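You operate a simulated robot arm through the tools that you are given. There is no shell and no other tool. Be economical: measure what you need, move in short steps, check, and stop when the job is done.

The job below is to be done with a simulated two-armed robot. You get a single attempt, and the scene is never put back.

JOB
Bring the barrow wheel to the card's TYRE pressure and cap the valve.
Fine: chuck on, read the inflator gauge, FILL or OUT to within 0.05 bar; chuck back on its peg; hold the wheel while the green cap goes on. The air stays on.

Only the result counts: the job must be done as asked and must still hold three seconds after the hand-in. Knocking over, shifting, dropping, spilling or breaking anything else fails it. A push-on lid holds only when it is set on centred and level and pressed home; a screw cap is set on level and turned clockwise until tight.

ROBOT AND FRAMES
Two 7-joint arms with two-finger parallel grippers on one trunk, on a base that drives. Base frame: it is fixed to the floor where the robot stands at the start and does not move with it; the origin is under the middle of the robot, x ahead of it, y to its left, z up; the surface under the hand at the start is at about z = 0.8. Readings come in m, rad, newtons and seconds.
The left shoulder is at the start at [0.05, 0.165, 1.155], the right one opposite. With the tool pointing down near the work surface each hand reaches from about 0.16 to 0.68 m from the robot's upright axis, wherever it stands, measured 20 degrees to its own side. Places, roughly: barrow wheel [0.6, -0.3, 0.9]; barrow wheel valve [0.5, -0.3, 0.9]; barrow wheel valve mouth [0.5, -0.3, 0.9]; green valve cap (3x3x3 cm) [0.5, -0.5, 0.8]; tyre chuck peg [0.5, -0.1, 0.8]. Payload 3.91 kg a hand.
The tool frame of a hand sits at the grasp point between the pads (the TCP): z along the fingers, y along the line on which they close. The tips reach 0.03 m beyond it. The gripper opens to 0.11 m. The fingers are 0.02 m wide and 0.01 m thick; the gripper's body (0.048 by 0.112 m) begins 0.055 m behind the TCP.
Orientation is told as [roll, pitch, yaw] about the base's x, y, z axes, in that order, counted from this pose: with the fingers straight down and closing along the base's y, the tool's x points along the base's -x, its y along +y and its z along -z.

CONTROLS
- The arms move only by the tool nudge_tool. It takes "left_moves", "right_moves" or both (then of equal length, played together; a hand with none holds still); each is a list of rows, each a list of 7 numbers: the turn, a rotation vector about the base's x, y, z in units of 4 degrees (1.0 is 4 degrees), then the shift along the base's x, y, z in units of 20 mm (1.0 is 20 mm), then the finger opening in m, from 0 to 0.11. In form: [[rx, ry, rz, x, y, z, jaw], ...]. A call has 1 to 10 rows; each row shifts and turns the commanded pose from where the row before left it. A call with a number of a shift or a turn outside -1 to 1 is refused whole. Rows are played at 5 a second. More than 0.05 m and 0.15 rad between two rows, or a gripper value outside its range, and nothing of the call is played. Where a pose cannot be reached the arm comes as near as it can. A force on the tool above 90 N (or 10 N above the force at the start of the call, whichever is more), or a blocked arm, ends the call early, and 0.2 s more pass. The fingers move at their own pace (about 0.045 m/s each) and stop on an object; they squeeze with about 35 N. The grip force told is the motor's: it shows also when the fingers shut on nothing. Time passes only in rows, and 0.2 s behind the last, so rows that do not move let the fingers close. The reply holds the time, the measured pose of the TCP, the force on the tool along the base axes, the opening and the grip force, in the units named above and with some noise, with the torque about the TCP (base axes, N m) and any sound that the robot's microphone picked up.
- Cameras (640 x 400 px; columns grow to the right, rows downward): "scene" is now at [0.1153, -0.0367, 1.3383]; the picture's right is [-0.39, -0.92, 0.00], its down [-0.43, 0.18, -0.89] and it looks along [0.82, -0.34, -0.47] (base axes); focal length 264 px, centre (320, 200). "left" rides on the left gripper at [0.072, -0.017, -0.103] in its tool frame; the picture's right is [0.23, 0.97, 0.00], its down [-0.76, 0.18, -0.62] and it looks along [-0.61, 0.14, 0.78] (tool axes); focal length 222 px, centre (320, 200). "right" rides on the right gripper at [0.072, 0.017, -0.103] in its tool frame; the picture's right is [-0.23, 0.97, 0.00], its down [-0.76, -0.18, -0.62] and it looks along [-0.61, -0.14, 0.78] (tool axes); focal length 222 px, centre (320, 200).
- grab_frame(camera): a new picture of that camera. The clock stands still meanwhile.
- move_column(by): slides the trunk up (or, below 0, down) by that many m; the arms and the scene camera ride with it, the base frame stays. It gives what a move gives, with no picture.
- roll_base(legs): drives the robot by 1 to 6 legs, each [ahead, left, turn to the left] in m, m and rad, along the robot's own axes; the way and the turn of a leg run together, so that a leg with both is an arc; at most 1.5 m and 3.142 rad a leg. The arms and the cameras ride along, it lands a little off, and it stops where it bumps. It gives what a move gives.
- turn_head(pan, tilt): turns the head with the scene camera to pan (to the left, within 1.396 rad either way) and tilt (down, from -0.506 to 1.204), counted from straight ahead of the robot. It gives what a move gives.
- probe_pixels(camera, pixels): for up to 12 pixels [column, row] of the newest picture of that camera ("zoom" is the newest enlarged one), the place [x, y, z] in the base frame of the surface seen there, good to about 0.003 m. The clock stands still meanwhile.
- inspect(camera, box): a new picture of the part [left, top, right, bottom] of that camera's present view, enlarged. The clock stands still meanwhile.
- job_done(): hands the job in; it is judged then, once.

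Work in short steps. Measure before you move; look again where a grasp or a placing could have gone wrong, and mend it. You have 80 turns and 62 pictures in all, those below and enlarged ones among them. Open the grippers and draw the arms clear of the work before you hand the job in, unless the task says otherwise; then end with one line.

The tools are called as a command line: name --argument value ..., lists and objects as JSON in quotes. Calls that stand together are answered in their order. nudge_tool: Moves the arms, as the interface text tells. Its arguments: {"type":"object","properties":{"left_moves":{"type":"array","items":{"type":"array","items":{"type":"number"}}},"right_moves":{"type":"array","items":{"type":"array","items":{"type":"number"}}}},"required":[]} The other tools are called the same way: move_column (by) slides the trunk up or down; roll_base (legs) drives the base; turn_head (pan, tilt) turns the head that bears the scene camera; grab_frame (camera) takes a picture; probe_pixels (camera, pixels) gives the place of the surface under pixels of a picture; inspect (camera, box) takes an enlarged picture of a part of a camera's view; job_done () hands the job in.

At the start:

```text
time: 0.0
left_position: [0.4562, 0.094, 1.1751]
left_tool_rot: [0.001, -0.001, 0.0]
left_ft_force: [0.4, -0.4, 0.1]
left_wrist_torque: [-0.01, -0.05, -0.03]
left_opening: 0.11
left_grasp_force: 0.1
right_position: [0.378, -0.2966, 1.1768]
right_tool_rot: [0.0, -0.002, 0.001]
right_ft_force: [0.4, 0.5, -0.1]
right_wrist_torque: [0.03, -0.02, -0.01]
right_opening: 0.1098
right_grasp_force: 0.1
trunk travel left (down, up): [-0.375, 0.128]
robot x, y, heading: [0.0011, -0.0019, -0.002]
head pan, tilt: [-0.396, 0.483]
```

scene: 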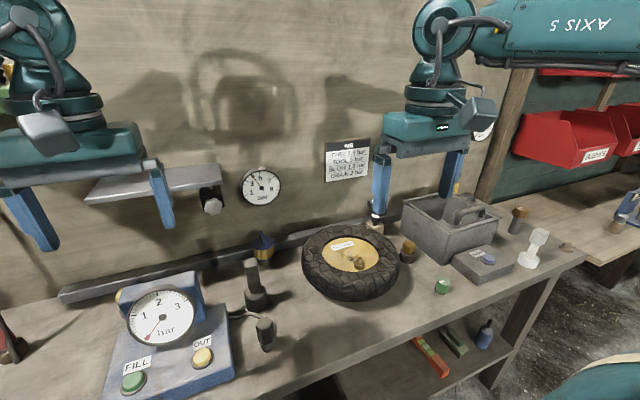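
right: 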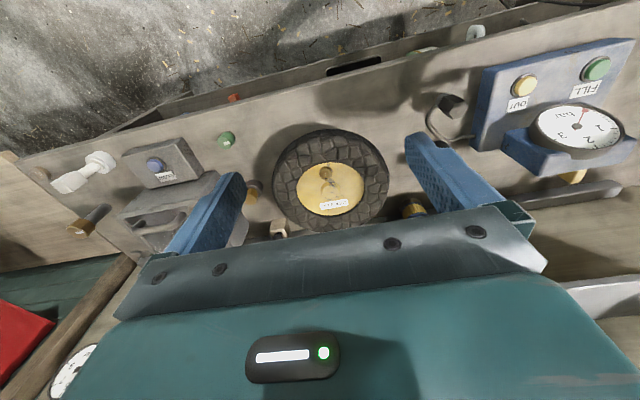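
left: 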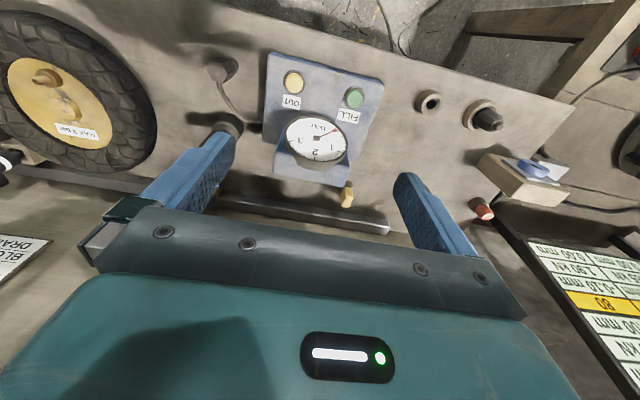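

I start by reading the card at about (347,160) in the scene and the wheel area.

inspect --camera "scene" --box '[315, 130, 385, 185]'

inspect --camera "scene" --box '[290, 210, 470, 320]'

inspect --camera "scene" --box '[90, 240, 290, 400]'

probe_pixels --camera "scene" --pixels '[[360, 263], [352, 252], [442, 285], [251, 265], [258, 302], [265, 325], [134, 381], [203, 357], [265, 345], [345, 270], [232, 312], [385, 290]]'

```text
7.27 times, centred on (350, 158) of scene
```

zoom: 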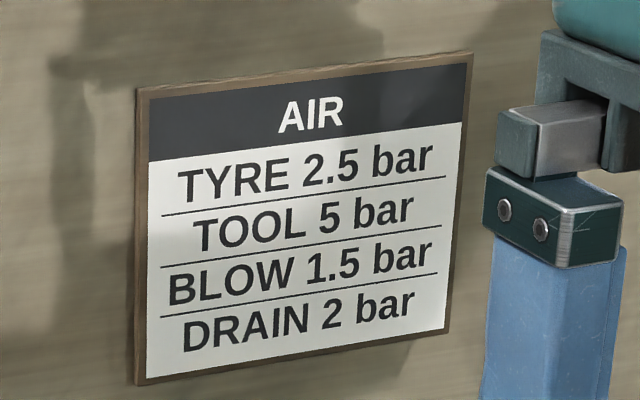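

```text
3.56 times, centred on (380, 265) of scene
```

zoom: 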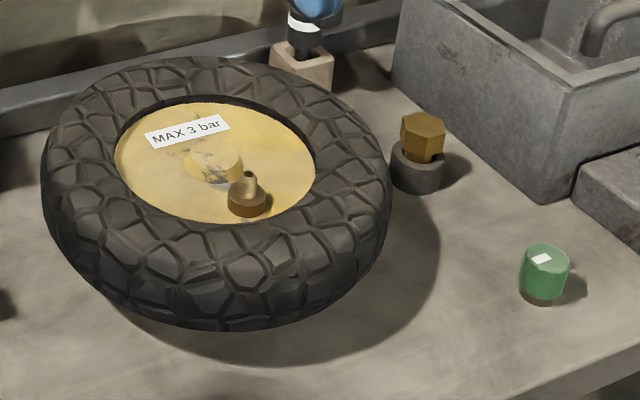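

```text
2.50 times, centred on (190, 320) of scene
```

zoom: 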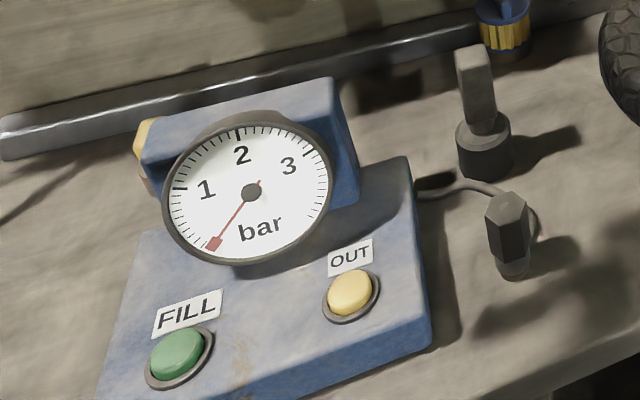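

```text
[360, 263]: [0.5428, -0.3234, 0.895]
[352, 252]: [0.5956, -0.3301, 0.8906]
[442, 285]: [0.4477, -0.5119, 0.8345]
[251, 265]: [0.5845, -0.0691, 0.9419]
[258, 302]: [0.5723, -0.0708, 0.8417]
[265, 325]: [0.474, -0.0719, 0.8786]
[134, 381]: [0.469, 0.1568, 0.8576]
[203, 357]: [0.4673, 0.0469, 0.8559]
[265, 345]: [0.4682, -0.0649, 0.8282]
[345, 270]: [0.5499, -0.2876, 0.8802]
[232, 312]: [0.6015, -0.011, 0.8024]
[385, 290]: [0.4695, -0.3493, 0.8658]
```

The card says TYRE 2.5 bar. There are two dark candidates for the chuck, at scene (251,265) and (265,325), so I look closer at both and at the valve.

inspect --camera "left" --box '[190, 30, 310, 150]'

inspect --camera "scene" --box '[220, 250, 300, 360]'

inspect --camera "right" --box '[260, 120, 400, 230]'

probe_pixels --camera "right" --pixels '[[326, 172], [328, 182], [330, 188], [332, 196], [450, 103], [455, 108], [226, 138], [224, 142], [340, 180], [300, 160], [345, 138], [320, 215]]'

```text
3.33 times, centred on (250, 90) of left
```

zoom: 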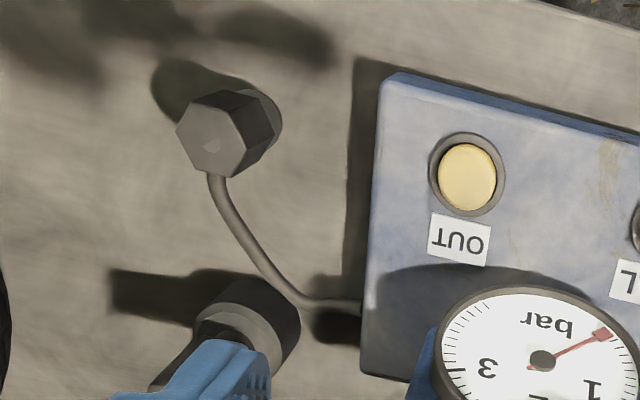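

```text
3.64 times, centred on (260, 305) of scene
```

zoom: 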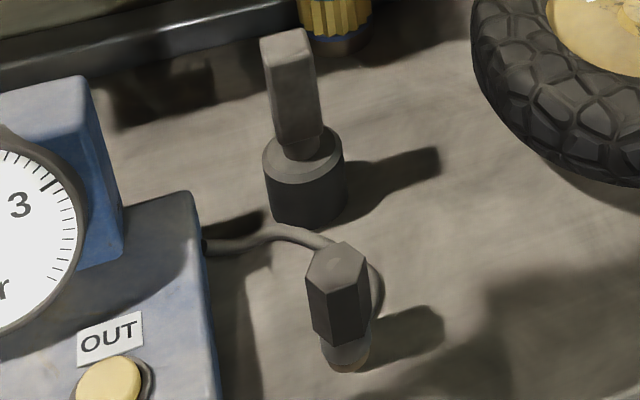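

```text
3.64 times, centred on (330, 175) of right
```

zoom: 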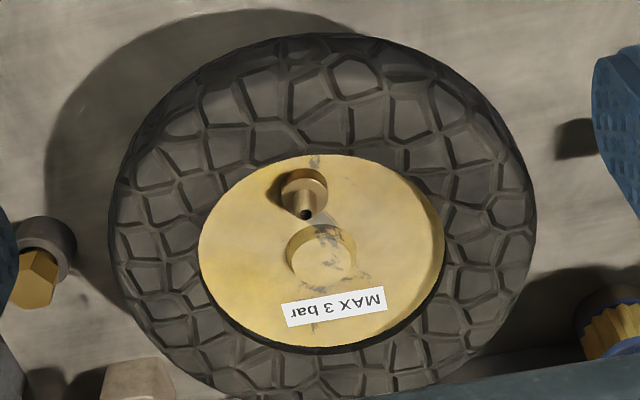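

```text
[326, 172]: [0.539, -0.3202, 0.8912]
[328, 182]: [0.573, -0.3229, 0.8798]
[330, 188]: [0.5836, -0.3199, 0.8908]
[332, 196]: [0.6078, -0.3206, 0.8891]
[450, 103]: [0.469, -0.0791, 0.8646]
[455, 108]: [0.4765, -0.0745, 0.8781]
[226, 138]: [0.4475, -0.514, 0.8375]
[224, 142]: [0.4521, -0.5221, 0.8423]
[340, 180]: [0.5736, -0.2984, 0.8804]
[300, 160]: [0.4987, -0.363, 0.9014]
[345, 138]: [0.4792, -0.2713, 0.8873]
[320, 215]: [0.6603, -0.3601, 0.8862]
```

The hex fitting with the hose at about (0.472,-0.073), top z about 0.88, is the tyre chuck. I bring the right hand over it and the left hand over the FILL button at (0.469,0.157) with its fingers closed.

nudge_tool --right_moves '[[0, 0, 0, 0.4, 1, -0.8, 0.07], [0, 0, 0, 0.4, 1, -0.8, 0.07], [0, 0, 0, 0.4, 1, -0.8, 0.07], [0, 0, 0, 0.4, 1, -0.8, 0.07], [0, 0, 0, 0.4, 1, -0.8, 0.07], [0, 0, 0, 0.4, 1, -0.8, 0.07], [0, 0, 0, 0.4, 1, -0.8, 0.07], [0, 0, 0, 0.4, 1, -0.8, 0.07], [0, 0, 0, 0.4, 1, -0.8, 0.07], [0, 0, 0, 0.4, 1, -0.8, 0.07]]' --left_moves '[[0, 0, 0, 0.07, 0.8, -0.8, 0], [0, 0, 0, 0.07, 0.8, -0.8, 0], [0, 0, 0, 0.07, 0.8, -0.8, 0], [0, 0, 0, 0.07, 0.75, -0.8, 0], [0, 0, 0, 0.07, 0, -0.8, 0], [0, 0, 0, 0.07, 0, -0.8, 0], [0, 0, 0, 0.07, 0, -0.8, 0], [0, 0, 0, 0.07, 0, -0.8, 0], [0, 0, 0, 0.07, 0, -0.8, 0], [0, 0, 0, 0, 0, -0.8, 0]]'

grab_frame --camera "right"

grab_frame --camera "left"

grab_frame --camera "scene"

```text
time: 2.2
left_position: [0.4683, 0.1561, 1.0147]
left_tool_rot: [-0.001, 0.0, 0.0]
left_ft_force: [0.2, 0.5, 0.4]
left_wrist_torque: [0.03, -0.04, 0.03]
left_opening: 0.0001
left_grasp_force: 34.8
right_position: [0.446, -0.1227, 1.0265]
right_tool_rot: [0.001, -0.001, -0.001]
right_ft_force: [0.7, 0.1, 0.1]
right_wrist_torque: [-0.02, -0.05, -0.04]
right_opening: 0.0699
right_grasp_force: 0.0
right hand out of reach, approached as far as the arm can: row 9, 10
trunk travel left (down, up): [-0.375, 0.128]
robot x, y, heading: [-0.0048, -0.0031, -0.004]
head pan, tilt: [-0.396, 0.483]
```

```text
52 pictures are left
```

right: 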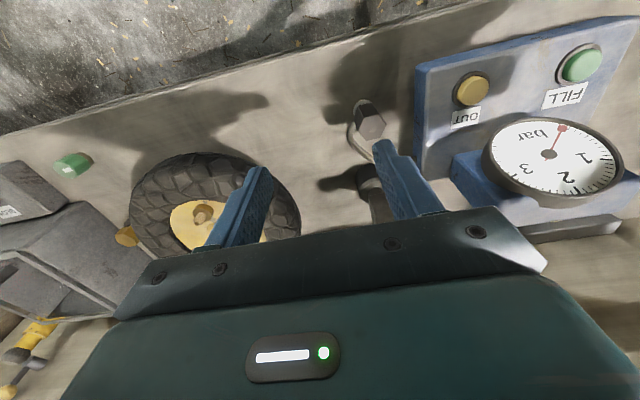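

```text
51 pictures are left
```

left: 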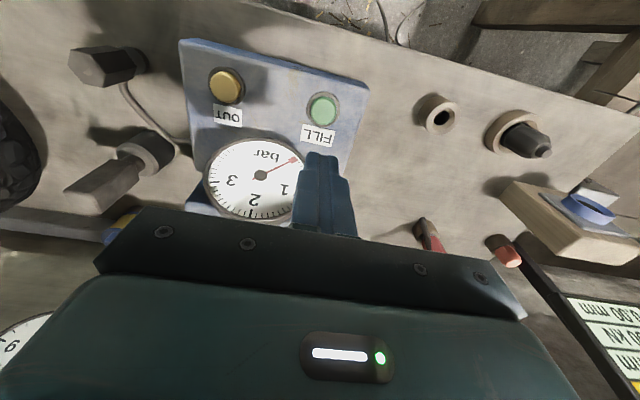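

```text
50 pictures are left
```

scene: 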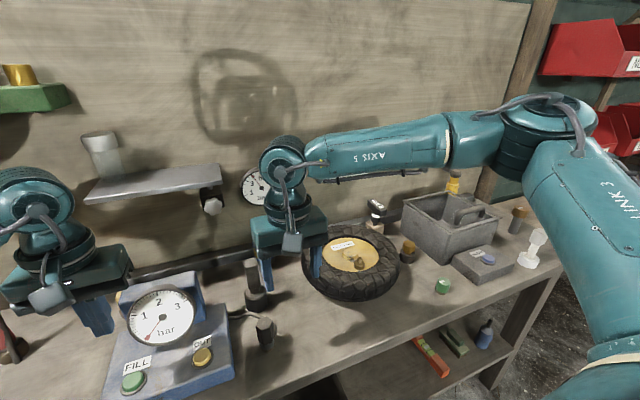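

The right hand stopped short at y=-0.123 because of reach at this height. The limit may ease lower down, so I lower a little and try again toward y=-0.073.

nudge_tool --right_moves '[[0, 0, 0, 0.3, 0, -1, 0.07], [0, 0, 0, 0.3, 0.2, -1, 0.07], [0, 0, 0, 0.3, 0.5, -1, 0.07], [0, 0, 0, 0, 0.5, 0, 0.07], [0, 0, 0, 0, 0.0, 0, 0.07]]'

```text
time: 3.4
left_position: [0.4681, 0.1572, 1.0136]
left_tool_rot: [0.0, 0.0, 0.0]
left_ft_force: [1.2, 0.2, 0.2]
left_wrist_torque: [0.0, 0.01, 0.01]
left_opening: 0.0
left_grasp_force: 34.9
right_position: [0.4433, -0.1346, 0.9765]
right_tool_rot: [0.001, -0.002, -0.001]
right_ft_force: [0.1, 0.4, 0.4]
right_wrist_torque: [-0.01, 0.02, 0.01]
right_opening: 0.0699
right_grasp_force: 0.0
right hand out of reach, approached as far as the arm can: row 1, 2, 3, 4
trunk travel left (down, up): [-0.375, 0.128]
robot x, y, heading: [0.0022, 0.0016, -0.001]
head pan, tilt: [-0.396, 0.483]
```

Going lower made it worse, so the limit is the arm reaching across the body. I drive the base 0.085 m to the left, with both hands well above everything there, so the chuck lies more to the right arm's side.

roll_base --legs '[[0, 0.085, 0]]'

nudge_tool --right_moves '[[0, 0, 0, 0.5, 0, 0, 0.07], [0, 0, 0, 0.5, 0, 0, 0.07], [0, 0, 0, 0, 0, 0, 0.07]]'

grab_frame --camera "right"

```text
time: 4.8
left_position: [0.4683, 0.2414, 1.0151]
left_tool_rot: [0.001, 0.0, -0.002]
left_ft_force: [0.6, 0.2, -0.2]
left_wrist_torque: [-0.01, 0.02, 0.0]
left_opening: 0.0001
left_grasp_force: 34.9
right_position: [0.4417, -0.0497, 0.9769]
right_tool_rot: [-0.001, -0.002, -0.002]
right_ft_force: [0.3, 0.3, 0.1]
right_wrist_torque: [-0.04, 0.01, -0.03]
right_opening: 0.07
right_grasp_force: 0.0
trunk travel left (down, up): [-0.375, 0.128]
robot x, y, heading: [-0.0037, 0.0854, 0.002]
head pan, tilt: [-0.396, 0.483]
```

```text
time: 5.6
left_position: [0.47, 0.2411, 1.0133]
left_tool_rot: [0.0, 0.002, -0.002]
left_ft_force: [0.5, -0.5, 0.3]
left_wrist_torque: [0.01, 0.01, 0.04]
left_opening: 0.0
left_grasp_force: 34.1
right_position: [0.4584, -0.0581, 0.9797]
right_tool_rot: [0.002, -0.004, -0.001]
right_ft_force: [0.1, -0.2, -0.4]
right_wrist_torque: [0.01, 0.01, 0.02]
right_opening: 0.0698
right_grasp_force: 0.0
right hand out of reach, approached as far as the arm can: row 1, 2
trunk travel left (down, up): [-0.375, 0.128]
robot x, y, heading: [-0.0006, 0.0822, -0.002]
head pan, tilt: [-0.396, 0.483]
```

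```text
49 pictures are left
```

right: 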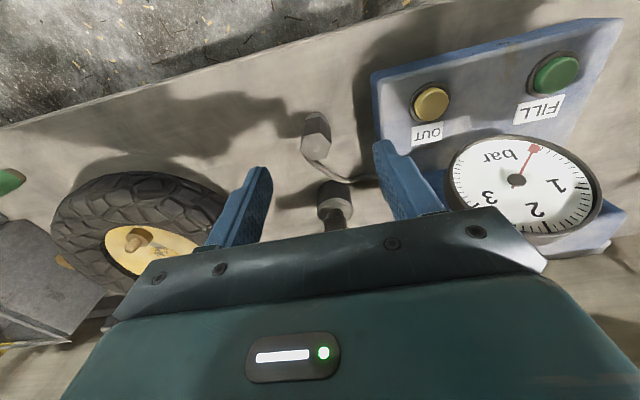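

The chuck sits at (316,135), and the hand is at (0.458,-0.058). I probe the chuck top and move y to about -0.075 while descending to learn how reach behaves there.

probe_pixels --camera "right" --pixels '[[317, 123], [316, 142], [306, 147], [328, 146], [315, 152], [335, 195], [140, 233], [318, 164]]'

nudge_tool --right_moves '[[0, 0, 0, 0.3, -1, 0, 0.07], [0, 0, 0, 0.3, 0, -1, 0.07], [0, 0, 0, 0, 0, -1, 0.07], [0, 0, 0, 0, 0.0, 0, 0.07]]'

```text
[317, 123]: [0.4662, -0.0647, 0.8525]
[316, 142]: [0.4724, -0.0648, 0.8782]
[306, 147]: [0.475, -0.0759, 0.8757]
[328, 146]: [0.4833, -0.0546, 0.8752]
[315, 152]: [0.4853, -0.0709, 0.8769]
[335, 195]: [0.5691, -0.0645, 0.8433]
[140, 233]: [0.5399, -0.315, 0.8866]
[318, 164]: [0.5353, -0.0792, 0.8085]
```

```text
time: 6.6
left_position: [0.4683, 0.2402, 1.0144]
left_tool_rot: [0.0, -0.001, -0.003]
left_ft_force: [-1.6, -0.1, -0.7]
left_wrist_torque: [-0.02, 0.0, -0.02]
left_opening: 0.0
left_grasp_force: 34.9
right_position: [0.4672, -0.0815, 0.9412]
right_tool_rot: [0.002, -0.002, -0.001]
right_ft_force: [0.0, 0.0, -0.2]
right_wrist_torque: [0.02, -0.01, 0.02]
right_opening: 0.0702
right_grasp_force: 0.0
right hand out of reach, approached as far as the arm can: row 3
trunk travel left (down, up): [-0.375, 0.128]
robot x, y, heading: [0.0014, 0.0851, 0.001]
head pan, tilt: [-0.396, 0.483]
```

The chuck centre is about (0.477,-0.067) with its top at 0.877. A lower trunk should ease the reach, so I centre y and lower the trunk by 0.05, which keeps the open fingers straddling the chuck.

nudge_tool --right_moves '[[0, 0, 0, 0.3, 0.7, 0, 0.07], [0, 0, 0, 0, 0, 0.0, 0.07]]' --left_moves '[[0, 0, 0, 0, 0, 1, 0], [0, 0, 0, 0, 0, 1, 0]]'

move_column --by -0.04

nudge_tool --right_moves '[[0, 0, 0, 0.5, 0.4, 0, 0.07], [0, 0, 0, 0, 0, 0.0, 0.07]]'

```text
time: 7.2
left_position: [0.4675, 0.2396, 1.0542]
left_tool_rot: [0.0, 0.001, 0.001]
left_ft_force: [0.4, -0.4, -0.3]
left_wrist_torque: [-0.03, -0.01, 0.0]
left_opening: 0.0
left_grasp_force: 34.9
right_position: [0.4664, -0.0778, 0.9458]
right_tool_rot: [0.003, -0.003, -0.001]
right_ft_force: [-0.4, 0.4, 0.5]
right_wrist_torque: [0.01, -0.01, -0.04]
right_opening: 0.0702
right_grasp_force: 0.1
right hand out of reach, approached as far as the arm can: row 1
trunk travel left (down, up): [-0.375, 0.128]
robot x, y, heading: [-0.0001, 0.0869, -0.002]
head pan, tilt: [-0.396, 0.483]
```

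```text
time: 8.0
left_position: [0.4682, 0.2407, 1.0148]
left_tool_rot: [-0.001, 0.001, -0.001]
left_ft_force: [-0.2, -0.1, -0.2]
left_wrist_torque: [-0.03, -0.01, 0.02]
left_opening: 0.0001
left_grasp_force: 34.8
right_position: [0.4663, -0.0784, 0.9078]
right_tool_rot: [0.002, 0.0, 0.0]
right_ft_force: [0.3, 0.1, 0.0]
right_wrist_torque: [0.01, -0.03, -0.02]
right_opening: 0.0698
right_grasp_force: 0.0
trunk travel left (down, up): [-0.335, 0.168]
robot x, y, heading: [-0.0005, 0.087, -0.002]
head pan, tilt: [-0.396, 0.483]
```

```text
time: 8.6
left_position: [0.4675, 0.2404, 1.0146]
left_tool_rot: [0.0, 0.001, -0.003]
left_ft_force: [-0.3, 0.1, 0.4]
left_wrist_torque: [0.03, 0.0, 0.03]
left_opening: 0.0
left_grasp_force: 35.0
right_position: [0.4706, -0.0799, 0.9114]
right_tool_rot: [0.003, -0.002, -0.003]
right_ft_force: [0.9, 0.1, -0.2]
right_wrist_torque: [0.01, 0.01, 0.0]
right_opening: 0.0701
right_grasp_force: 0.1
right hand out of reach, approached as far as the arm can: row 1
trunk travel left (down, up): [-0.335, 0.168]
robot x, y, heading: [-0.0015, 0.0838, -0.005]
head pan, tilt: [-0.396, 0.483]
```

Still limited. I raise slightly and test whether yawing the tool frees the reach, since hex flats may suit another yaw as well.

nudge_tool --right_moves '[[0, 0, 0, 0, 0, 1, 0.07], [0, 0, -1, 0, 0, 0.2, 0.07], [0, 0, -1, 0, 0, 0, 0.07], [0, 0, -1, 0, 0, 0, 0.07], [0, 0, -1, 0, 0, 0, 0.07], [0, 0, -1, 0, 0, 0, 0.07], [0, 0, -1, 0, 0, 0, 0.07], [0, 0, 0, 0.3, 0.6, -0.5, 0.07], [0, 0, 0, 0, 0, 0, 0.07]]'

grab_frame --camera "right"

```text
time: 10.6
left_position: [0.4671, 0.2409, 1.0153]
left_tool_rot: [-0.001, 0.0, -0.002]
left_ft_force: [-0.7, -0.2, 1.3]
left_wrist_torque: [0.0, 0.0, 0.0]
left_opening: 0.0
left_grasp_force: 35.2
right_position: [0.4723, -0.0723, 0.9308]
right_tool_rot: [0.002, -0.002, -0.421]
right_ft_force: [-0.2, -0.1, -0.2]
right_wrist_torque: [0.0, -0.04, -0.07]
right_opening: 0.0698
right_grasp_force: 0.0
right hand out of reach, approached as far as the arm can: row 8
trunk travel left (down, up): [-0.335, 0.168]
robot x, y, heading: [-0.0026, 0.0828, -0.002]
head pan, tilt: [-0.396, 0.483]
```

```text
48 pictures are left
```

right: 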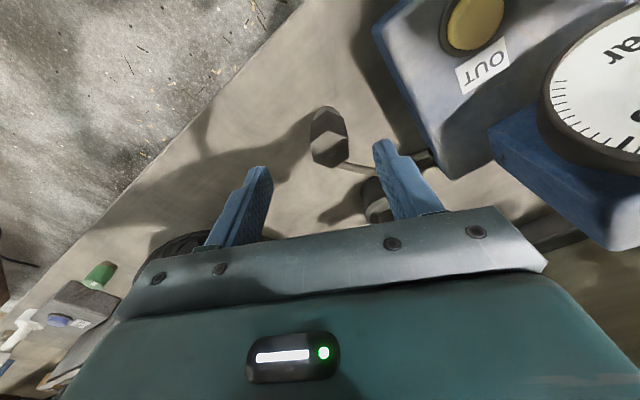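

Yaw makes no difference. I lift both hands a little and turn the base 0.15 rad to the left, which puts both the chuck and the valve well into the right arm's region.

nudge_tool --right_moves '[[0, 0, 0, 0, 0, 1, 0.07], [0, 0, 0, 0, 0, 1, 0.07], [0, 0, 0, 0, 0, 1, 0.07]]' --left_moves '[[0, 0, 0, 0, 0, 1, 0], [0, 0, 0, 0, 0, 1, 0], [0, 0, 0, 0, 0, 0, 0]]'

roll_base --legs '[[0, 0, 0.15]]'

nudge_tool --right_moves '[[0, 0, 0, 0, -1, 0, 0.07], [0, 0, 0, 0, -1, 0, 0.07], [0, 0, 0, 0, -1, 0, 0.07], [0, 0, 0, 0, 0, -1, 0.07], [0, 0, 0, 0, 0, 0, 0.07]]'

grab_frame --camera "right"

```text
time: 11.4
left_position: [0.467, 0.2396, 1.0552]
left_tool_rot: [-0.001, -0.001, -0.001]
left_ft_force: [0.3, 0.3, 0.2]
left_wrist_torque: [-0.02, 0.0, -0.02]
left_opening: 0.0001
left_grasp_force: 34.7
right_position: [0.4713, -0.0722, 0.9906]
right_tool_rot: [0.002, -0.003, -0.421]
right_ft_force: [0.4, -0.1, -0.4]
right_wrist_torque: [-0.02, 0.01, 0.02]
right_opening: 0.0698
right_grasp_force: 0.0
trunk travel left (down, up): [-0.335, 0.168]
robot x, y, heading: [0.0019, 0.0822, -0.0]
head pan, tilt: [-0.396, 0.483]
```

```text
time: 12.5
left_position: [0.4392, 0.3077, 1.054]
left_tool_rot: [-0.001, -0.001, 0.15]
left_ft_force: [-0.1, 0.3, 0.1]
left_wrist_torque: [-0.03, 0.02, 0.0]
left_opening: 0.0002
left_grasp_force: 34.6
right_position: [0.4898, 0.0007, 0.9906]
right_tool_rot: [0.001, -0.002, -0.271]
right_ft_force: [0.5, -0.3, 0.3]
right_wrist_torque: [-0.01, 0.02, 0.02]
right_opening: 0.0702
right_grasp_force: 0.1
trunk travel left (down, up): [-0.335, 0.168]
robot x, y, heading: [0.0014, 0.0852, 0.148]
head pan, tilt: [-0.396, 0.483]
```

```text
time: 13.7
left_position: [0.4403, 0.3071, 1.0554]
left_tool_rot: [-0.002, 0.0, 0.148]
left_ft_force: [-0.2, 0.2, 1.0]
left_wrist_torque: [0.02, -0.05, -0.01]
left_opening: 0.0
left_grasp_force: 34.8
right_position: [0.4881, -0.0622, 0.9702]
right_tool_rot: [0.002, -0.002, -0.27]
right_ft_force: [-0.5, -0.6, -0.4]
right_wrist_torque: [0.0, -0.04, 0.04]
right_opening: 0.0699
right_grasp_force: 0.0
trunk travel left (down, up): [-0.335, 0.168]
robot x, y, heading: [-0.0008, 0.0854, 0.145]
head pan, tilt: [-0.396, 0.483]
```

```text
47 pictures are left
```

right: 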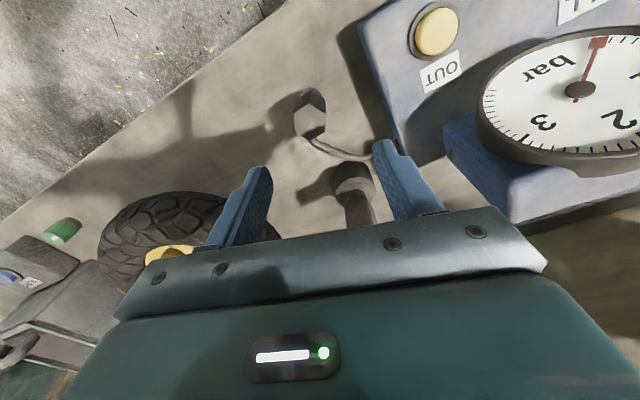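

Reach works now. I zoom on the chuck at (312,115) to get its flats and centre.

inspect --camera "right" --box '[280, 75, 360, 170]'

probe_pixels --camera "right" --pixels '[[297, 124], [309, 105], [325, 118], [325, 130], [316, 140], [300, 138], [312, 124], [310, 93]]'

```text
4.21 times, centred on (320, 122) of right
```

zoom: 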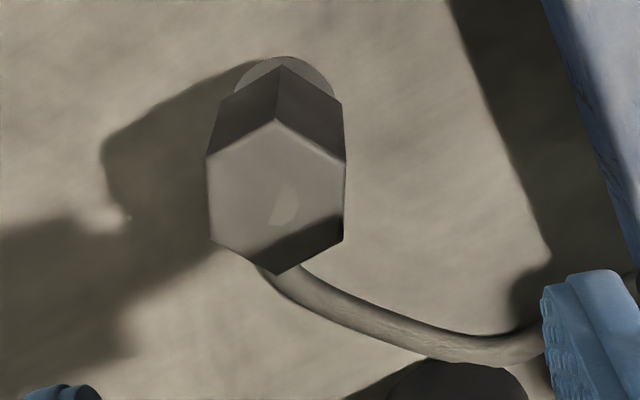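

```text
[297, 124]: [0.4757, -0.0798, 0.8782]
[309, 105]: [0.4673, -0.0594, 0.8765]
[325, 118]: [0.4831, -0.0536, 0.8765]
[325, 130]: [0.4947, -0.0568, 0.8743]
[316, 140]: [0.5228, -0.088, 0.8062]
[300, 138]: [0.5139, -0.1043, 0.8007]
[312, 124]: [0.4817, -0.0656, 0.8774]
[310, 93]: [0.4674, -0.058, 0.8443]
```

I need the flats' direction, so I probe the hexagon's vertices in the zoomed picture.

probe_pixels --camera "zoom" --pixels '[[275, 125], [214, 160], [217, 234], [279, 266], [337, 168], [336, 234], [276, 195], [214, 197], [337, 200], [283, 60], [245, 90], [332, 95]]'

```text
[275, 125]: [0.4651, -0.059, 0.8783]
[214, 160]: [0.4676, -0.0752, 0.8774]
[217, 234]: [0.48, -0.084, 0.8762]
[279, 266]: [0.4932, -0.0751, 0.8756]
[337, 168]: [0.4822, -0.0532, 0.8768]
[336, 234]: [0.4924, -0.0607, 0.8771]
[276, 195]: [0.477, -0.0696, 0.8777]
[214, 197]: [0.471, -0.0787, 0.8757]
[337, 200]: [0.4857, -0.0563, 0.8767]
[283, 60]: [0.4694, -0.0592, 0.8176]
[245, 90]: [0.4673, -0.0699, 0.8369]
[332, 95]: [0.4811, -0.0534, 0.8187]
```

The hex centre is (0.480,-0.068) and its flats' normal is about 57°, so I yaw the tool to about -0.57, descend to z about 0.863, then look.

nudge_tool --right_moves '[[0, 0, -0.9, -0.4, -0.3, 0, 0.06], [0, 0, -0.9, 0, 0, -0.8, 0.06], [0, 0, -0.9, 0, 0, -0.8, 0.06], [0, 0, -0.9, 0, 0, -0.8, 0.06], [0, 0, -0.9, 0, 0, -0.8, 0.06], [0, 0, 0, 0, 0, 0, 0.06]]'

grab_frame --camera "right"

```text
time: 15.1
left_position: [0.4402, 0.307, 1.0542]
left_tool_rot: [0.0, 0.0, 0.148]
left_ft_force: [-1.2, -0.3, 0.0]
left_wrist_torque: [0.03, -0.01, -0.01]
left_opening: 0.0001
left_grasp_force: 34.7
right_position: [0.4834, -0.0643, 0.9063]
right_tool_rot: [0.002, 0.0, -0.587]
right_ft_force: [0.0, -0.4, 0.1]
right_wrist_torque: [0.01, -0.01, -0.02]
right_opening: 0.0599
right_grasp_force: 0.1
trunk travel left (down, up): [-0.335, 0.168]
robot x, y, heading: [0.0017, 0.0845, 0.149]
head pan, tilt: [-0.396, 0.483]
```

```text
45 pictures are left
```

right: 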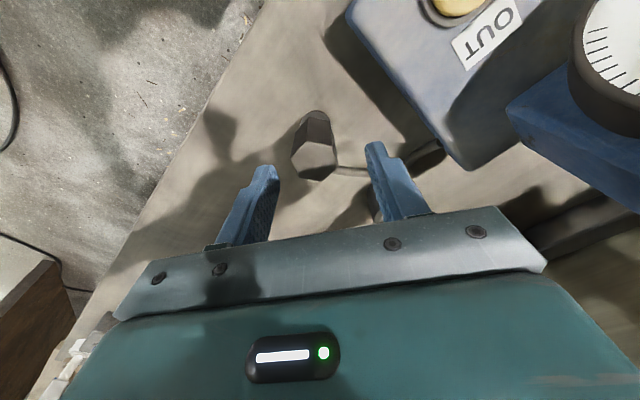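

The fingers flank the hex at (315,155) with matching yaw. I trim about -3 mm in x and -4 mm in y, descend 43 mm, and close.

nudge_tool --right_moves '[[0, 0, 0, -0.15, -0.2, -0.75, 0.06], [0, 0, 0, 0, 0, -0.75, 0.06], [0, 0, 0, 0, 0, -0.65, 0.06], [0, 0, 0, 0, 0, 0, 0.06], [0, 0, 0, 0, 0, 0, 0.0], [0, 0, 0, 0, 0, 0, 0.0], [0, 0, 0, 0, 0, 0, 0.0]]'

grab_frame --camera "right"

```text
time: 16.7
left_position: [0.439, 0.3069, 1.054]
left_tool_rot: [0.0, 0.002, 0.148]
left_ft_force: [0.4, 0.3, -0.7]
left_wrist_torque: [0.03, 0.04, 0.0]
left_opening: 0.0
left_grasp_force: 35.1
right_position: [0.4802, -0.0703, 0.8628]
right_tool_rot: [0.002, 0.0, -0.583]
right_ft_force: [0.3, 1.4, 0.0]
right_wrist_torque: [0.01, -0.01, -0.04]
right_opening: 0.0294
right_grasp_force: 35.3
trunk travel left (down, up): [-0.335, 0.168]
robot x, y, heading: [-0.0021, 0.0829, 0.145]
head pan, tilt: [-0.396, 0.483]
```

```text
44 pictures are left
```

right: 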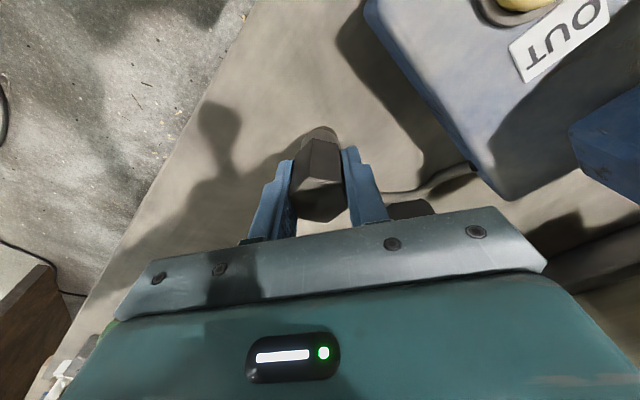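

The chuck is gripped at 29.4 mm opening with TCP (0.480,-0.070,0.863). I lift it straight up.

nudge_tool --right_moves '[[0, 0, 0, 0, 0, 0.5, 0], [0, 0, 0, 0, 0, 0.5, 0], [0, 0, 0, 0, 0, 1, 0], [0, 0, 0, 0, 0, 1, 0], [0, 0, 0, 0, 0, 1, 0], [0, 0, 0, 0, 0, 1, 0], [0, 0, 0, 0, 0, 1, 0]]'

grab_frame --camera "right"

grab_frame --camera "scene"

```text
time: 18.3
left_position: [0.4401, 0.3075, 1.0555]
left_tool_rot: [0.001, -0.001, 0.148]
left_ft_force: [0.7, 0.2, 0.1]
left_wrist_torque: [0.02, 0.0, 0.01]
left_opening: 0.0
left_grasp_force: 35.5
right_position: [0.4779, -0.0707, 0.9827]
right_tool_rot: [0.002, -0.002, -0.583]
right_ft_force: [0.1, 0.2, -0.6]
right_wrist_torque: [0.03, 0.0, -0.01]
right_opening: 0.0293
right_grasp_force: 34.4
trunk travel left (down, up): [-0.335, 0.168]
robot x, y, heading: [0.0019, 0.0844, 0.148]
head pan, tilt: [-0.396, 0.483]
```

```text
43 pictures are left
```

right: 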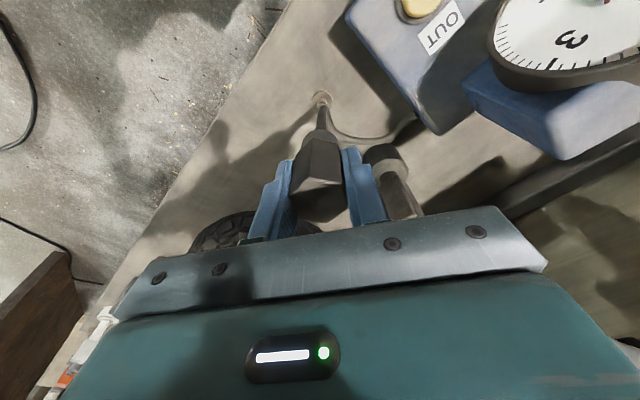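

```text
42 pictures are left
```

scene: 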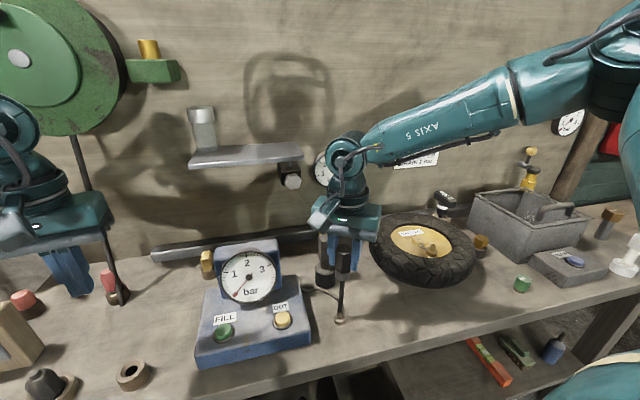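

I zoom on the held chuck at (343,265) to see what hangs beneath it.

inspect --camera "scene" --box '[290, 220, 390, 340]'

probe_pixels --camera "scene" --pixels '[[343, 265], [341, 290], [340, 310], [339, 321], [428, 250], [420, 243], [436, 251], [470, 240], [375, 245]]'

inspect --camera "scene" --box '[360, 200, 490, 290]'

```text
3.33 times, centred on (340, 280) of scene
```

zoom: 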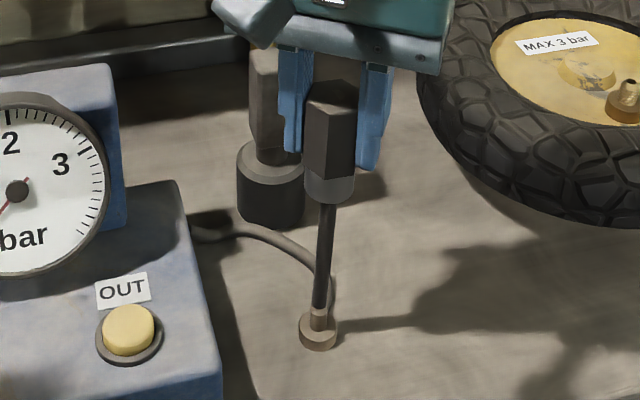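

```text
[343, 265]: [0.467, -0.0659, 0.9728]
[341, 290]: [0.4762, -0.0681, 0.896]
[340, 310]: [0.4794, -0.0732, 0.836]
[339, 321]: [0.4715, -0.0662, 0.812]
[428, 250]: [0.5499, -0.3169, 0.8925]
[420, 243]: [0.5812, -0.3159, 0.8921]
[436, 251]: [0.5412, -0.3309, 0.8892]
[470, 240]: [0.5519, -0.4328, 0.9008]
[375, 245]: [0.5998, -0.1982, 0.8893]
```

```text
4.44 times, centred on (425, 245) of scene
```

zoom: 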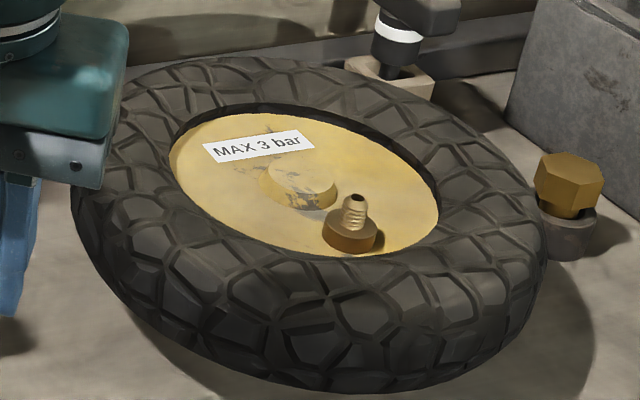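

The hose leaves the chuck's underside, and the peg base stays on the table at about (0.477,-0.070). Now I probe the valve mouth in the zoomed view.

probe_pixels --camera "zoom" --pixels '[[356, 199], [347, 199], [365, 199], [354, 215], [350, 230], [350, 243], [332, 235], [370, 238], [300, 250], [420, 230], [200, 170], [300, 180]]'

probe_pixels --camera "right" --pixels '[[322, 97], [321, 101], [318, 158], [318, 180], [319, 135]]'

```text
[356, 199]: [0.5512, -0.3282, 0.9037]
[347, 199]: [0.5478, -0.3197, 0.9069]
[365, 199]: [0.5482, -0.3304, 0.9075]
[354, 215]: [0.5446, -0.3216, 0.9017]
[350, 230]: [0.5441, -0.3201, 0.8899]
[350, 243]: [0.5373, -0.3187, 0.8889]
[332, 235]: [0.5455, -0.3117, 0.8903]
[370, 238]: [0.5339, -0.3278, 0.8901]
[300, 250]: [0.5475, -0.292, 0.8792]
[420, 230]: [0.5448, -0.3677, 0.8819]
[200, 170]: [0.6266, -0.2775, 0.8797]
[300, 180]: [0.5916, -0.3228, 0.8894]
```

```text
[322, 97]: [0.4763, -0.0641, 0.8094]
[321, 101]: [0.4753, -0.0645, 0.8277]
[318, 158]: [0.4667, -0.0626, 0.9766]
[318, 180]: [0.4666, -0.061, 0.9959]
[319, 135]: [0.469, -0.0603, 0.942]
```

The mouth is at about (0.547,-0.323), top z about 0.907; the chuck's bottom hangs about 41 mm below TCP. I carry it across at z about 0.985.

nudge_tool --right_moves '[[0, 0, 0, 0.2, -1, 0.2, 0], [0, 0, 0, 0.3, -1, 0.2, 0], [0, 0, 0, 0.3, -1, 0, 0], [0, 0, 0, 0.3, -1, 0, 0], [0, 0, 0, 0.3, -1, 0, 0], [0, 0, 0, 0.3, -1, 0, 0], [0, 0, 0, 0.3, -1, 0, 0], [0, 0, 0, 0.3, -1, 0, 0], [0, 0, 0, 0.3, -1, 0, 0], [0, 0, 0, 0.3, -1, 0, 0]]'

nudge_tool --right_moves '[[0, 0, 0, 0.3, -1, 0, 0], [0, 0, 0, 0.3, -1, 0, 0], [0, 0, 0, 0, -0.5, 0, 0], [0, 0, 0, 0, 0, 0, 0]]'

grab_frame --camera "right"

inspect --camera "scene" --box '[360, 170, 490, 290]'

```text
time: 20.5
left_position: [0.4393, 0.3068, 1.0536]
left_tool_rot: [0.001, 0.0, 0.149]
left_ft_force: [0.1, 0.1, 0.2]
left_wrist_torque: [-0.01, 0.01, -0.01]
left_opening: 0.0001
left_grasp_force: 35.3
right_position: [0.5359, -0.2723, 0.99]
right_tool_rot: [0.002, -0.001, -0.585]
right_ft_force: [0.4, 1.0, -0.2]
right_wrist_torque: [0.01, -0.01, 0.02]
right_opening: 0.0293
right_grasp_force: 34.9
trunk travel left (down, up): [-0.335, 0.168]
robot x, y, heading: [-0.0001, 0.0824, 0.148]
head pan, tilt: [-0.396, 0.483]
```

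```text
time: 21.5
left_position: [0.4402, 0.3071, 1.055]
left_tool_rot: [0.0, -0.001, 0.149]
left_ft_force: [0.0, -0.2, -0.3]
left_wrist_torque: [-0.02, 0.02, -0.02]
left_opening: 0.0003
left_grasp_force: 34.4
right_position: [0.5488, -0.3206, 0.9934]
right_tool_rot: [0.001, -0.001, -0.584]
right_ft_force: [0.0, -0.4, -1.0]
right_wrist_torque: [0.03, 0.03, -0.01]
right_opening: 0.0291
right_grasp_force: 34.7
trunk travel left (down, up): [-0.335, 0.168]
robot x, y, heading: [0.0026, 0.0845, 0.149]
head pan, tilt: [-0.396, 0.483]
```

```text
39 pictures are left
```

right: 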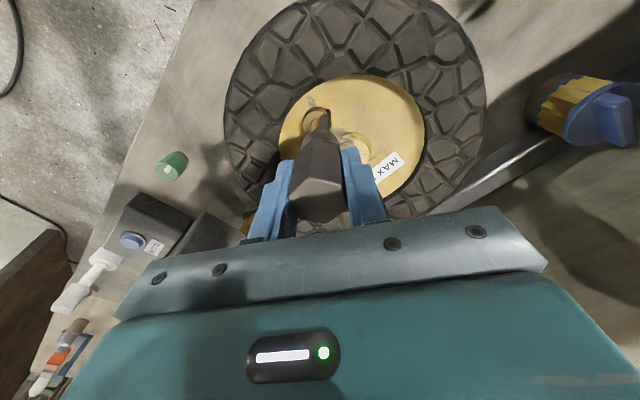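

```text
3.33 times, centred on (425, 230) of scene
```

zoom: 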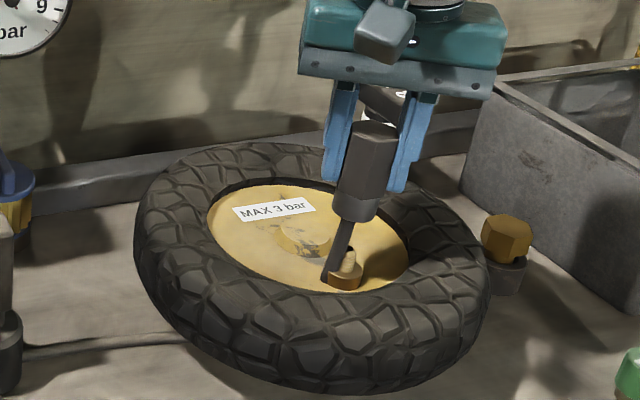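

I zoom the right camera on the valve beyond the chuck, around (318,120), and compare axes.

inspect --camera "right" --box '[270, 85, 370, 225]'

probe_pixels --camera "right" --pixels '[[316, 112], [312, 108], [316, 120], [318, 135], [318, 165], [318, 190]]'

```text
2.86 times, centred on (320, 155) of right
```

zoom: 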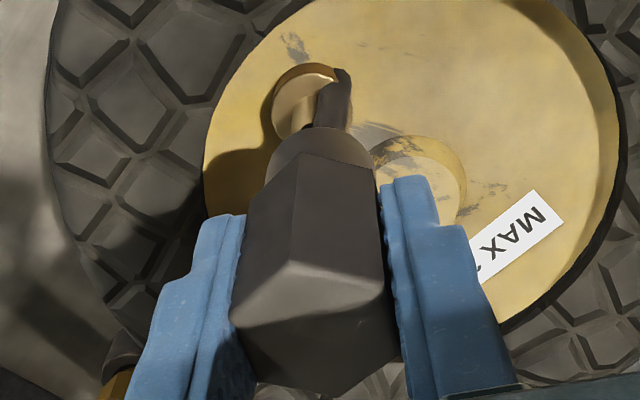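

```text
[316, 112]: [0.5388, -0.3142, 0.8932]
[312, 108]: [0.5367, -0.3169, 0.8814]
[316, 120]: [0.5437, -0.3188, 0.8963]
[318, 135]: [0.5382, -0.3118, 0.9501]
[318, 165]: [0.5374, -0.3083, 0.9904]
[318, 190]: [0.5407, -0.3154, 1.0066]
```

The nut looks about 5 mm left of the chuck axis. To get the stem exactly I shift the hand about 5 cm toward (+x,-y), so the valve clears the chuck in the right view.

nudge_tool --right_moves '[[0, 0, 0, 0.6, -0.65, 0.5, 0], [0, 0, 0, 0.6, -0.65, 0, 0], [0, 0, 0, 0.5, -0.6, 0, 0], [0, 0, 0, 0, 0, 0, 0]]'

inspect --camera "right" --box '[260, 40, 370, 150]'

inspect --camera "scene" --box '[395, 215, 465, 275]'

```text
time: 22.5
left_position: [0.4403, 0.3066, 1.0545]
left_tool_rot: [0.001, 0.001, 0.148]
left_ft_force: [0.2, -0.4, -0.7]
left_wrist_torque: [0.01, 0.02, 0.03]
left_opening: 0.0
left_grasp_force: 34.5
right_position: [0.5833, -0.3581, 1.0009]
right_tool_rot: [0.002, 0.0, -0.585]
right_ft_force: [0.1, -0.5, -1.2]
right_wrist_torque: [0.01, 0.01, 0.0]
right_opening: 0.0294
right_grasp_force: 34.4
trunk travel left (down, up): [-0.335, 0.168]
robot x, y, heading: [0.0023, 0.0856, 0.146]
head pan, tilt: [-0.396, 0.483]
```

```text
3.64 times, centred on (315, 95) of right
```

zoom: 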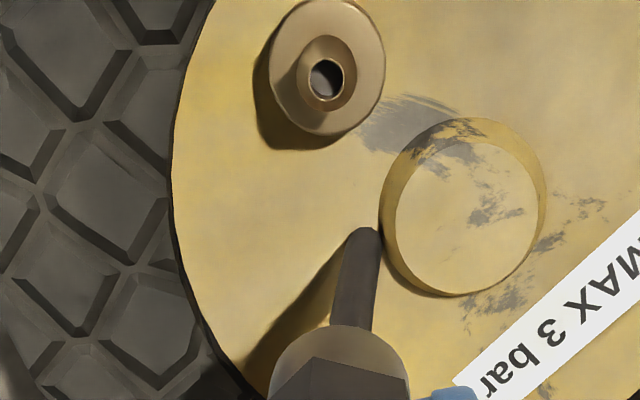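

```text
6.67 times, centred on (430, 245) of scene
```

zoom: 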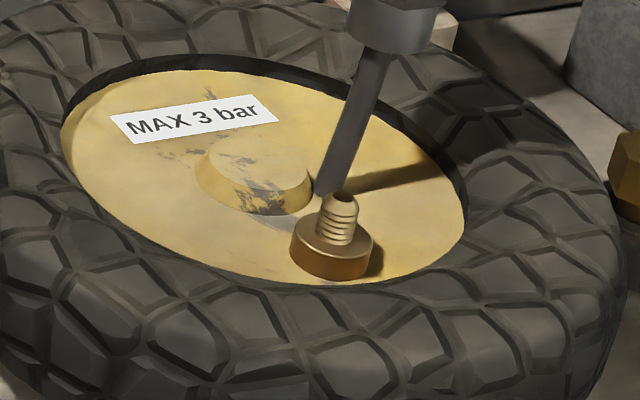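

The valve axis is at (0.5475,-0.3226) and vertical. Before aligning I check whether the chuck is centred on the TCP along the tool's x, by probing its top face and collar.

inspect --camera "right" --box '[270, 110, 370, 230]'

inspect --camera "scene" --box '[405, 160, 485, 250]'

```text
3.33 times, centred on (320, 170) of right
```

zoom: 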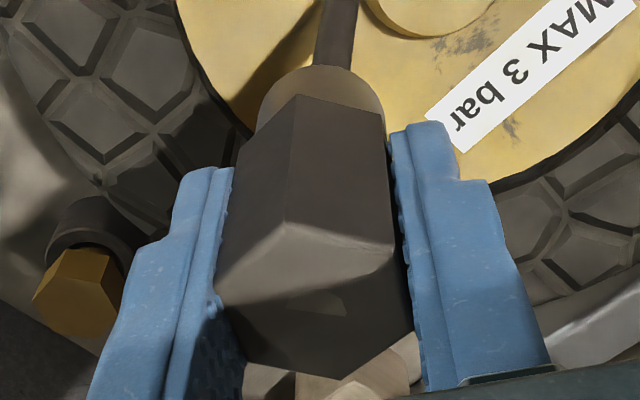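

```text
4.44 times, centred on (445, 205) of scene
```

zoom: 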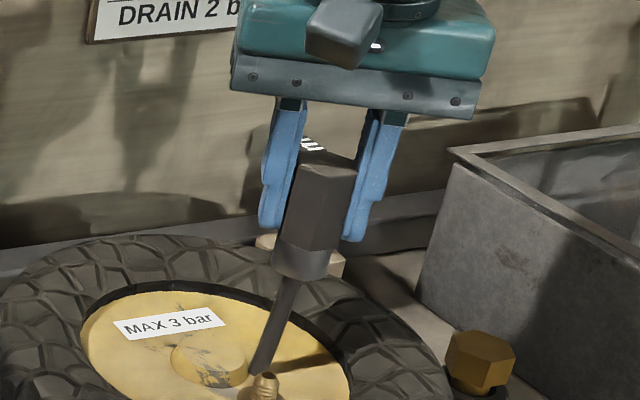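

I probe the chuck's top-face vertices and its collar in the enlarged right picture.

inspect --camera "right" --box '[270, 110, 370, 230]'

probe_pixels --camera "zoom" --pixels '[[287, 228], [222, 295], [243, 360], [343, 373], [407, 322], [388, 249], [315, 304], [300, 290], [330, 318], [320, 75], [270, 110], [372, 105]]'

```text
3.33 times, centred on (320, 170) of right
```

zoom: 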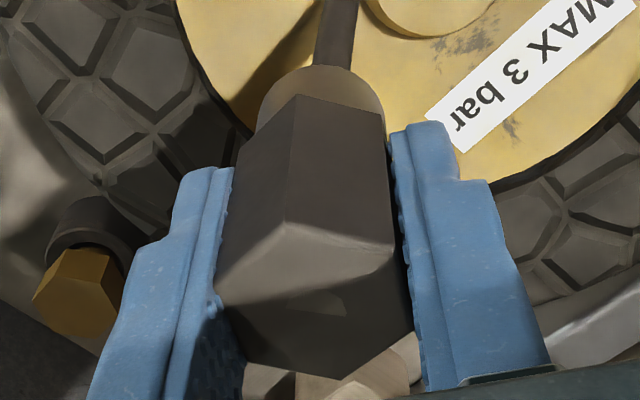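

```text
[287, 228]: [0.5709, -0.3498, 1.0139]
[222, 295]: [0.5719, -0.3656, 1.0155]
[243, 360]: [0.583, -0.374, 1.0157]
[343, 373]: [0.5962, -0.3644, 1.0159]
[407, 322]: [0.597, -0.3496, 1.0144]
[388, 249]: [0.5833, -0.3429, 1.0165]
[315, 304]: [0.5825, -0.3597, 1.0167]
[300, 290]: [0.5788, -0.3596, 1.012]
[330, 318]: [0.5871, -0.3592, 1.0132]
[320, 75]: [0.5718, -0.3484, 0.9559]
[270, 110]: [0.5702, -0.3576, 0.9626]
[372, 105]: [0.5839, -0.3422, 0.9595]
```

The chuck is centred on the TCP. I shift by (-0.036,+0.0352) to the valve axis and lower to just above the mouth (TCP about 0.962).

nudge_tool --right_moves '[[0, 0, 0, -0.6, 0.6, 0, 0], [0, 0, 0, -0.6, 0.6, 0, 0], [0, 0, 0, -0.6, 0.56, 0, 0], [0, 0, 0, 0, 0, -0.7, 0], [0, 0, 0, 0, 0, -0.7, 0], [0, 0, 0, 0, 0, -0.5, 0], [0, 0, 0, 0, 0, 0, 0]]'

inspect --camera "scene" --box '[395, 190, 475, 280]'

```text
time: 24.1
left_position: [0.4401, 0.3069, 1.054]
left_tool_rot: [-0.001, -0.001, 0.151]
left_ft_force: [0.5, 0.1, 0.0]
left_wrist_torque: [0.01, -0.02, 0.01]
left_opening: 0.0001
left_grasp_force: 34.8
right_position: [0.5476, -0.3228, 0.9627]
right_tool_rot: [0.003, -0.002, -0.584]
right_ft_force: [0.0, -0.5, -0.9]
right_wrist_torque: [0.01, 0.01, -0.02]
right_opening: 0.0292
right_grasp_force: 35.1
trunk travel left (down, up): [-0.335, 0.168]
robot x, y, heading: [-0.0007, 0.0853, 0.152]
head pan, tilt: [-0.396, 0.483]
```

```text
4.44 times, centred on (435, 235) of scene
```

zoom: 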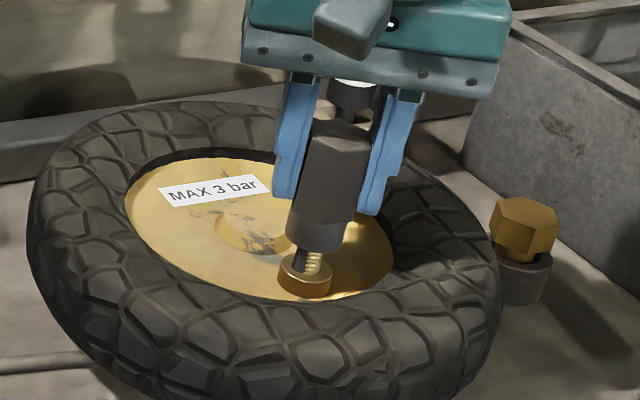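

The alignment looks right over the stem at (315,262). I press down in small steps and watch the force.

nudge_tool --right_moves '[[0, 0, 0, 0, 0, -0.2, 0], [0, 0, 0, 0, 0, -0.2, 0], [0, 0, 0, 0, 0, -0.2, 0], [0, 0, 0, 0, 0, -0.2, 0], [0, 0, 0, 0, 0, 0, 0]]'

inspect --camera "scene" --box '[395, 190, 475, 280]'

```text
time: 25.3
left_position: [0.4381, 0.3078, 1.0551]
left_tool_rot: [-0.001, 0.001, 0.149]
left_ft_force: [0.4, -0.8, 0.2]
left_wrist_torque: [0.0, 0.01, 0.0]
left_opening: 0.0
left_grasp_force: 35.3
right_position: [0.5467, -0.3244, 0.9476]
right_tool_rot: [0.002, -0.002, -0.586]
right_ft_force: [0.2, 0.4, -0.5]
right_wrist_torque: [0.0, -0.01, 0.02]
right_opening: 0.0292
right_grasp_force: 34.8
trunk travel left (down, up): [-0.335, 0.168]
robot x, y, heading: [-0.0006, 0.0829, 0.147]
head pan, tilt: [-0.396, 0.483]
```

```text
4.44 times, centred on (435, 235) of scene
```

zoom: 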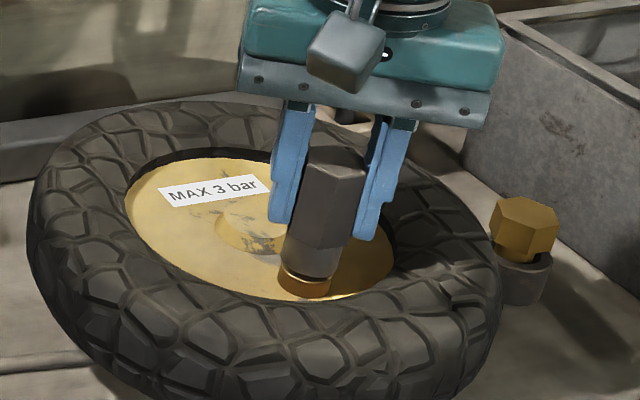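

The stem is inside the chuck with no side force. I keep pressing until it seats.

nudge_tool --right_moves '[[0, 0, 0, 0, 0, -0.15, 0], [0, 0, 0, 0, 0, -0.15, 0], [0, 0, 0, 0, 0, -0.15, 0], [0, 0, 0, 0, 0, 0, 0]]'

inspect --camera "scene" --box '[190, 230, 320, 360]'

```text
time: 26.3
left_position: [0.4384, 0.3087, 1.0553]
left_tool_rot: [0.0, -0.003, 0.148]
left_ft_force: [-0.5, 0.2, 0.3]
left_wrist_torque: [0.0, 0.02, 0.0]
left_opening: 0.0
left_grasp_force: 35.3
right_position: [0.5471, -0.3221, 0.9417]
right_tool_rot: [0.004, -0.009, -0.585]
right_ft_force: [0.8, -1.0, 23.6]
right_wrist_torque: [0.01, 0.16, -0.06]
right_opening: 0.0292
right_grasp_force: 34.4
trunk travel left (down, up): [-0.335, 0.168]
robot x, y, heading: [0.002, 0.0838, 0.149]
head pan, tilt: [-0.396, 0.483]
```

```text
3.08 times, centred on (255, 295) of scene
```

zoom: 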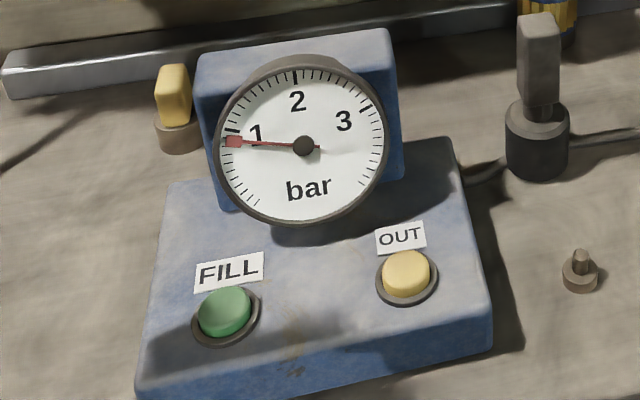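

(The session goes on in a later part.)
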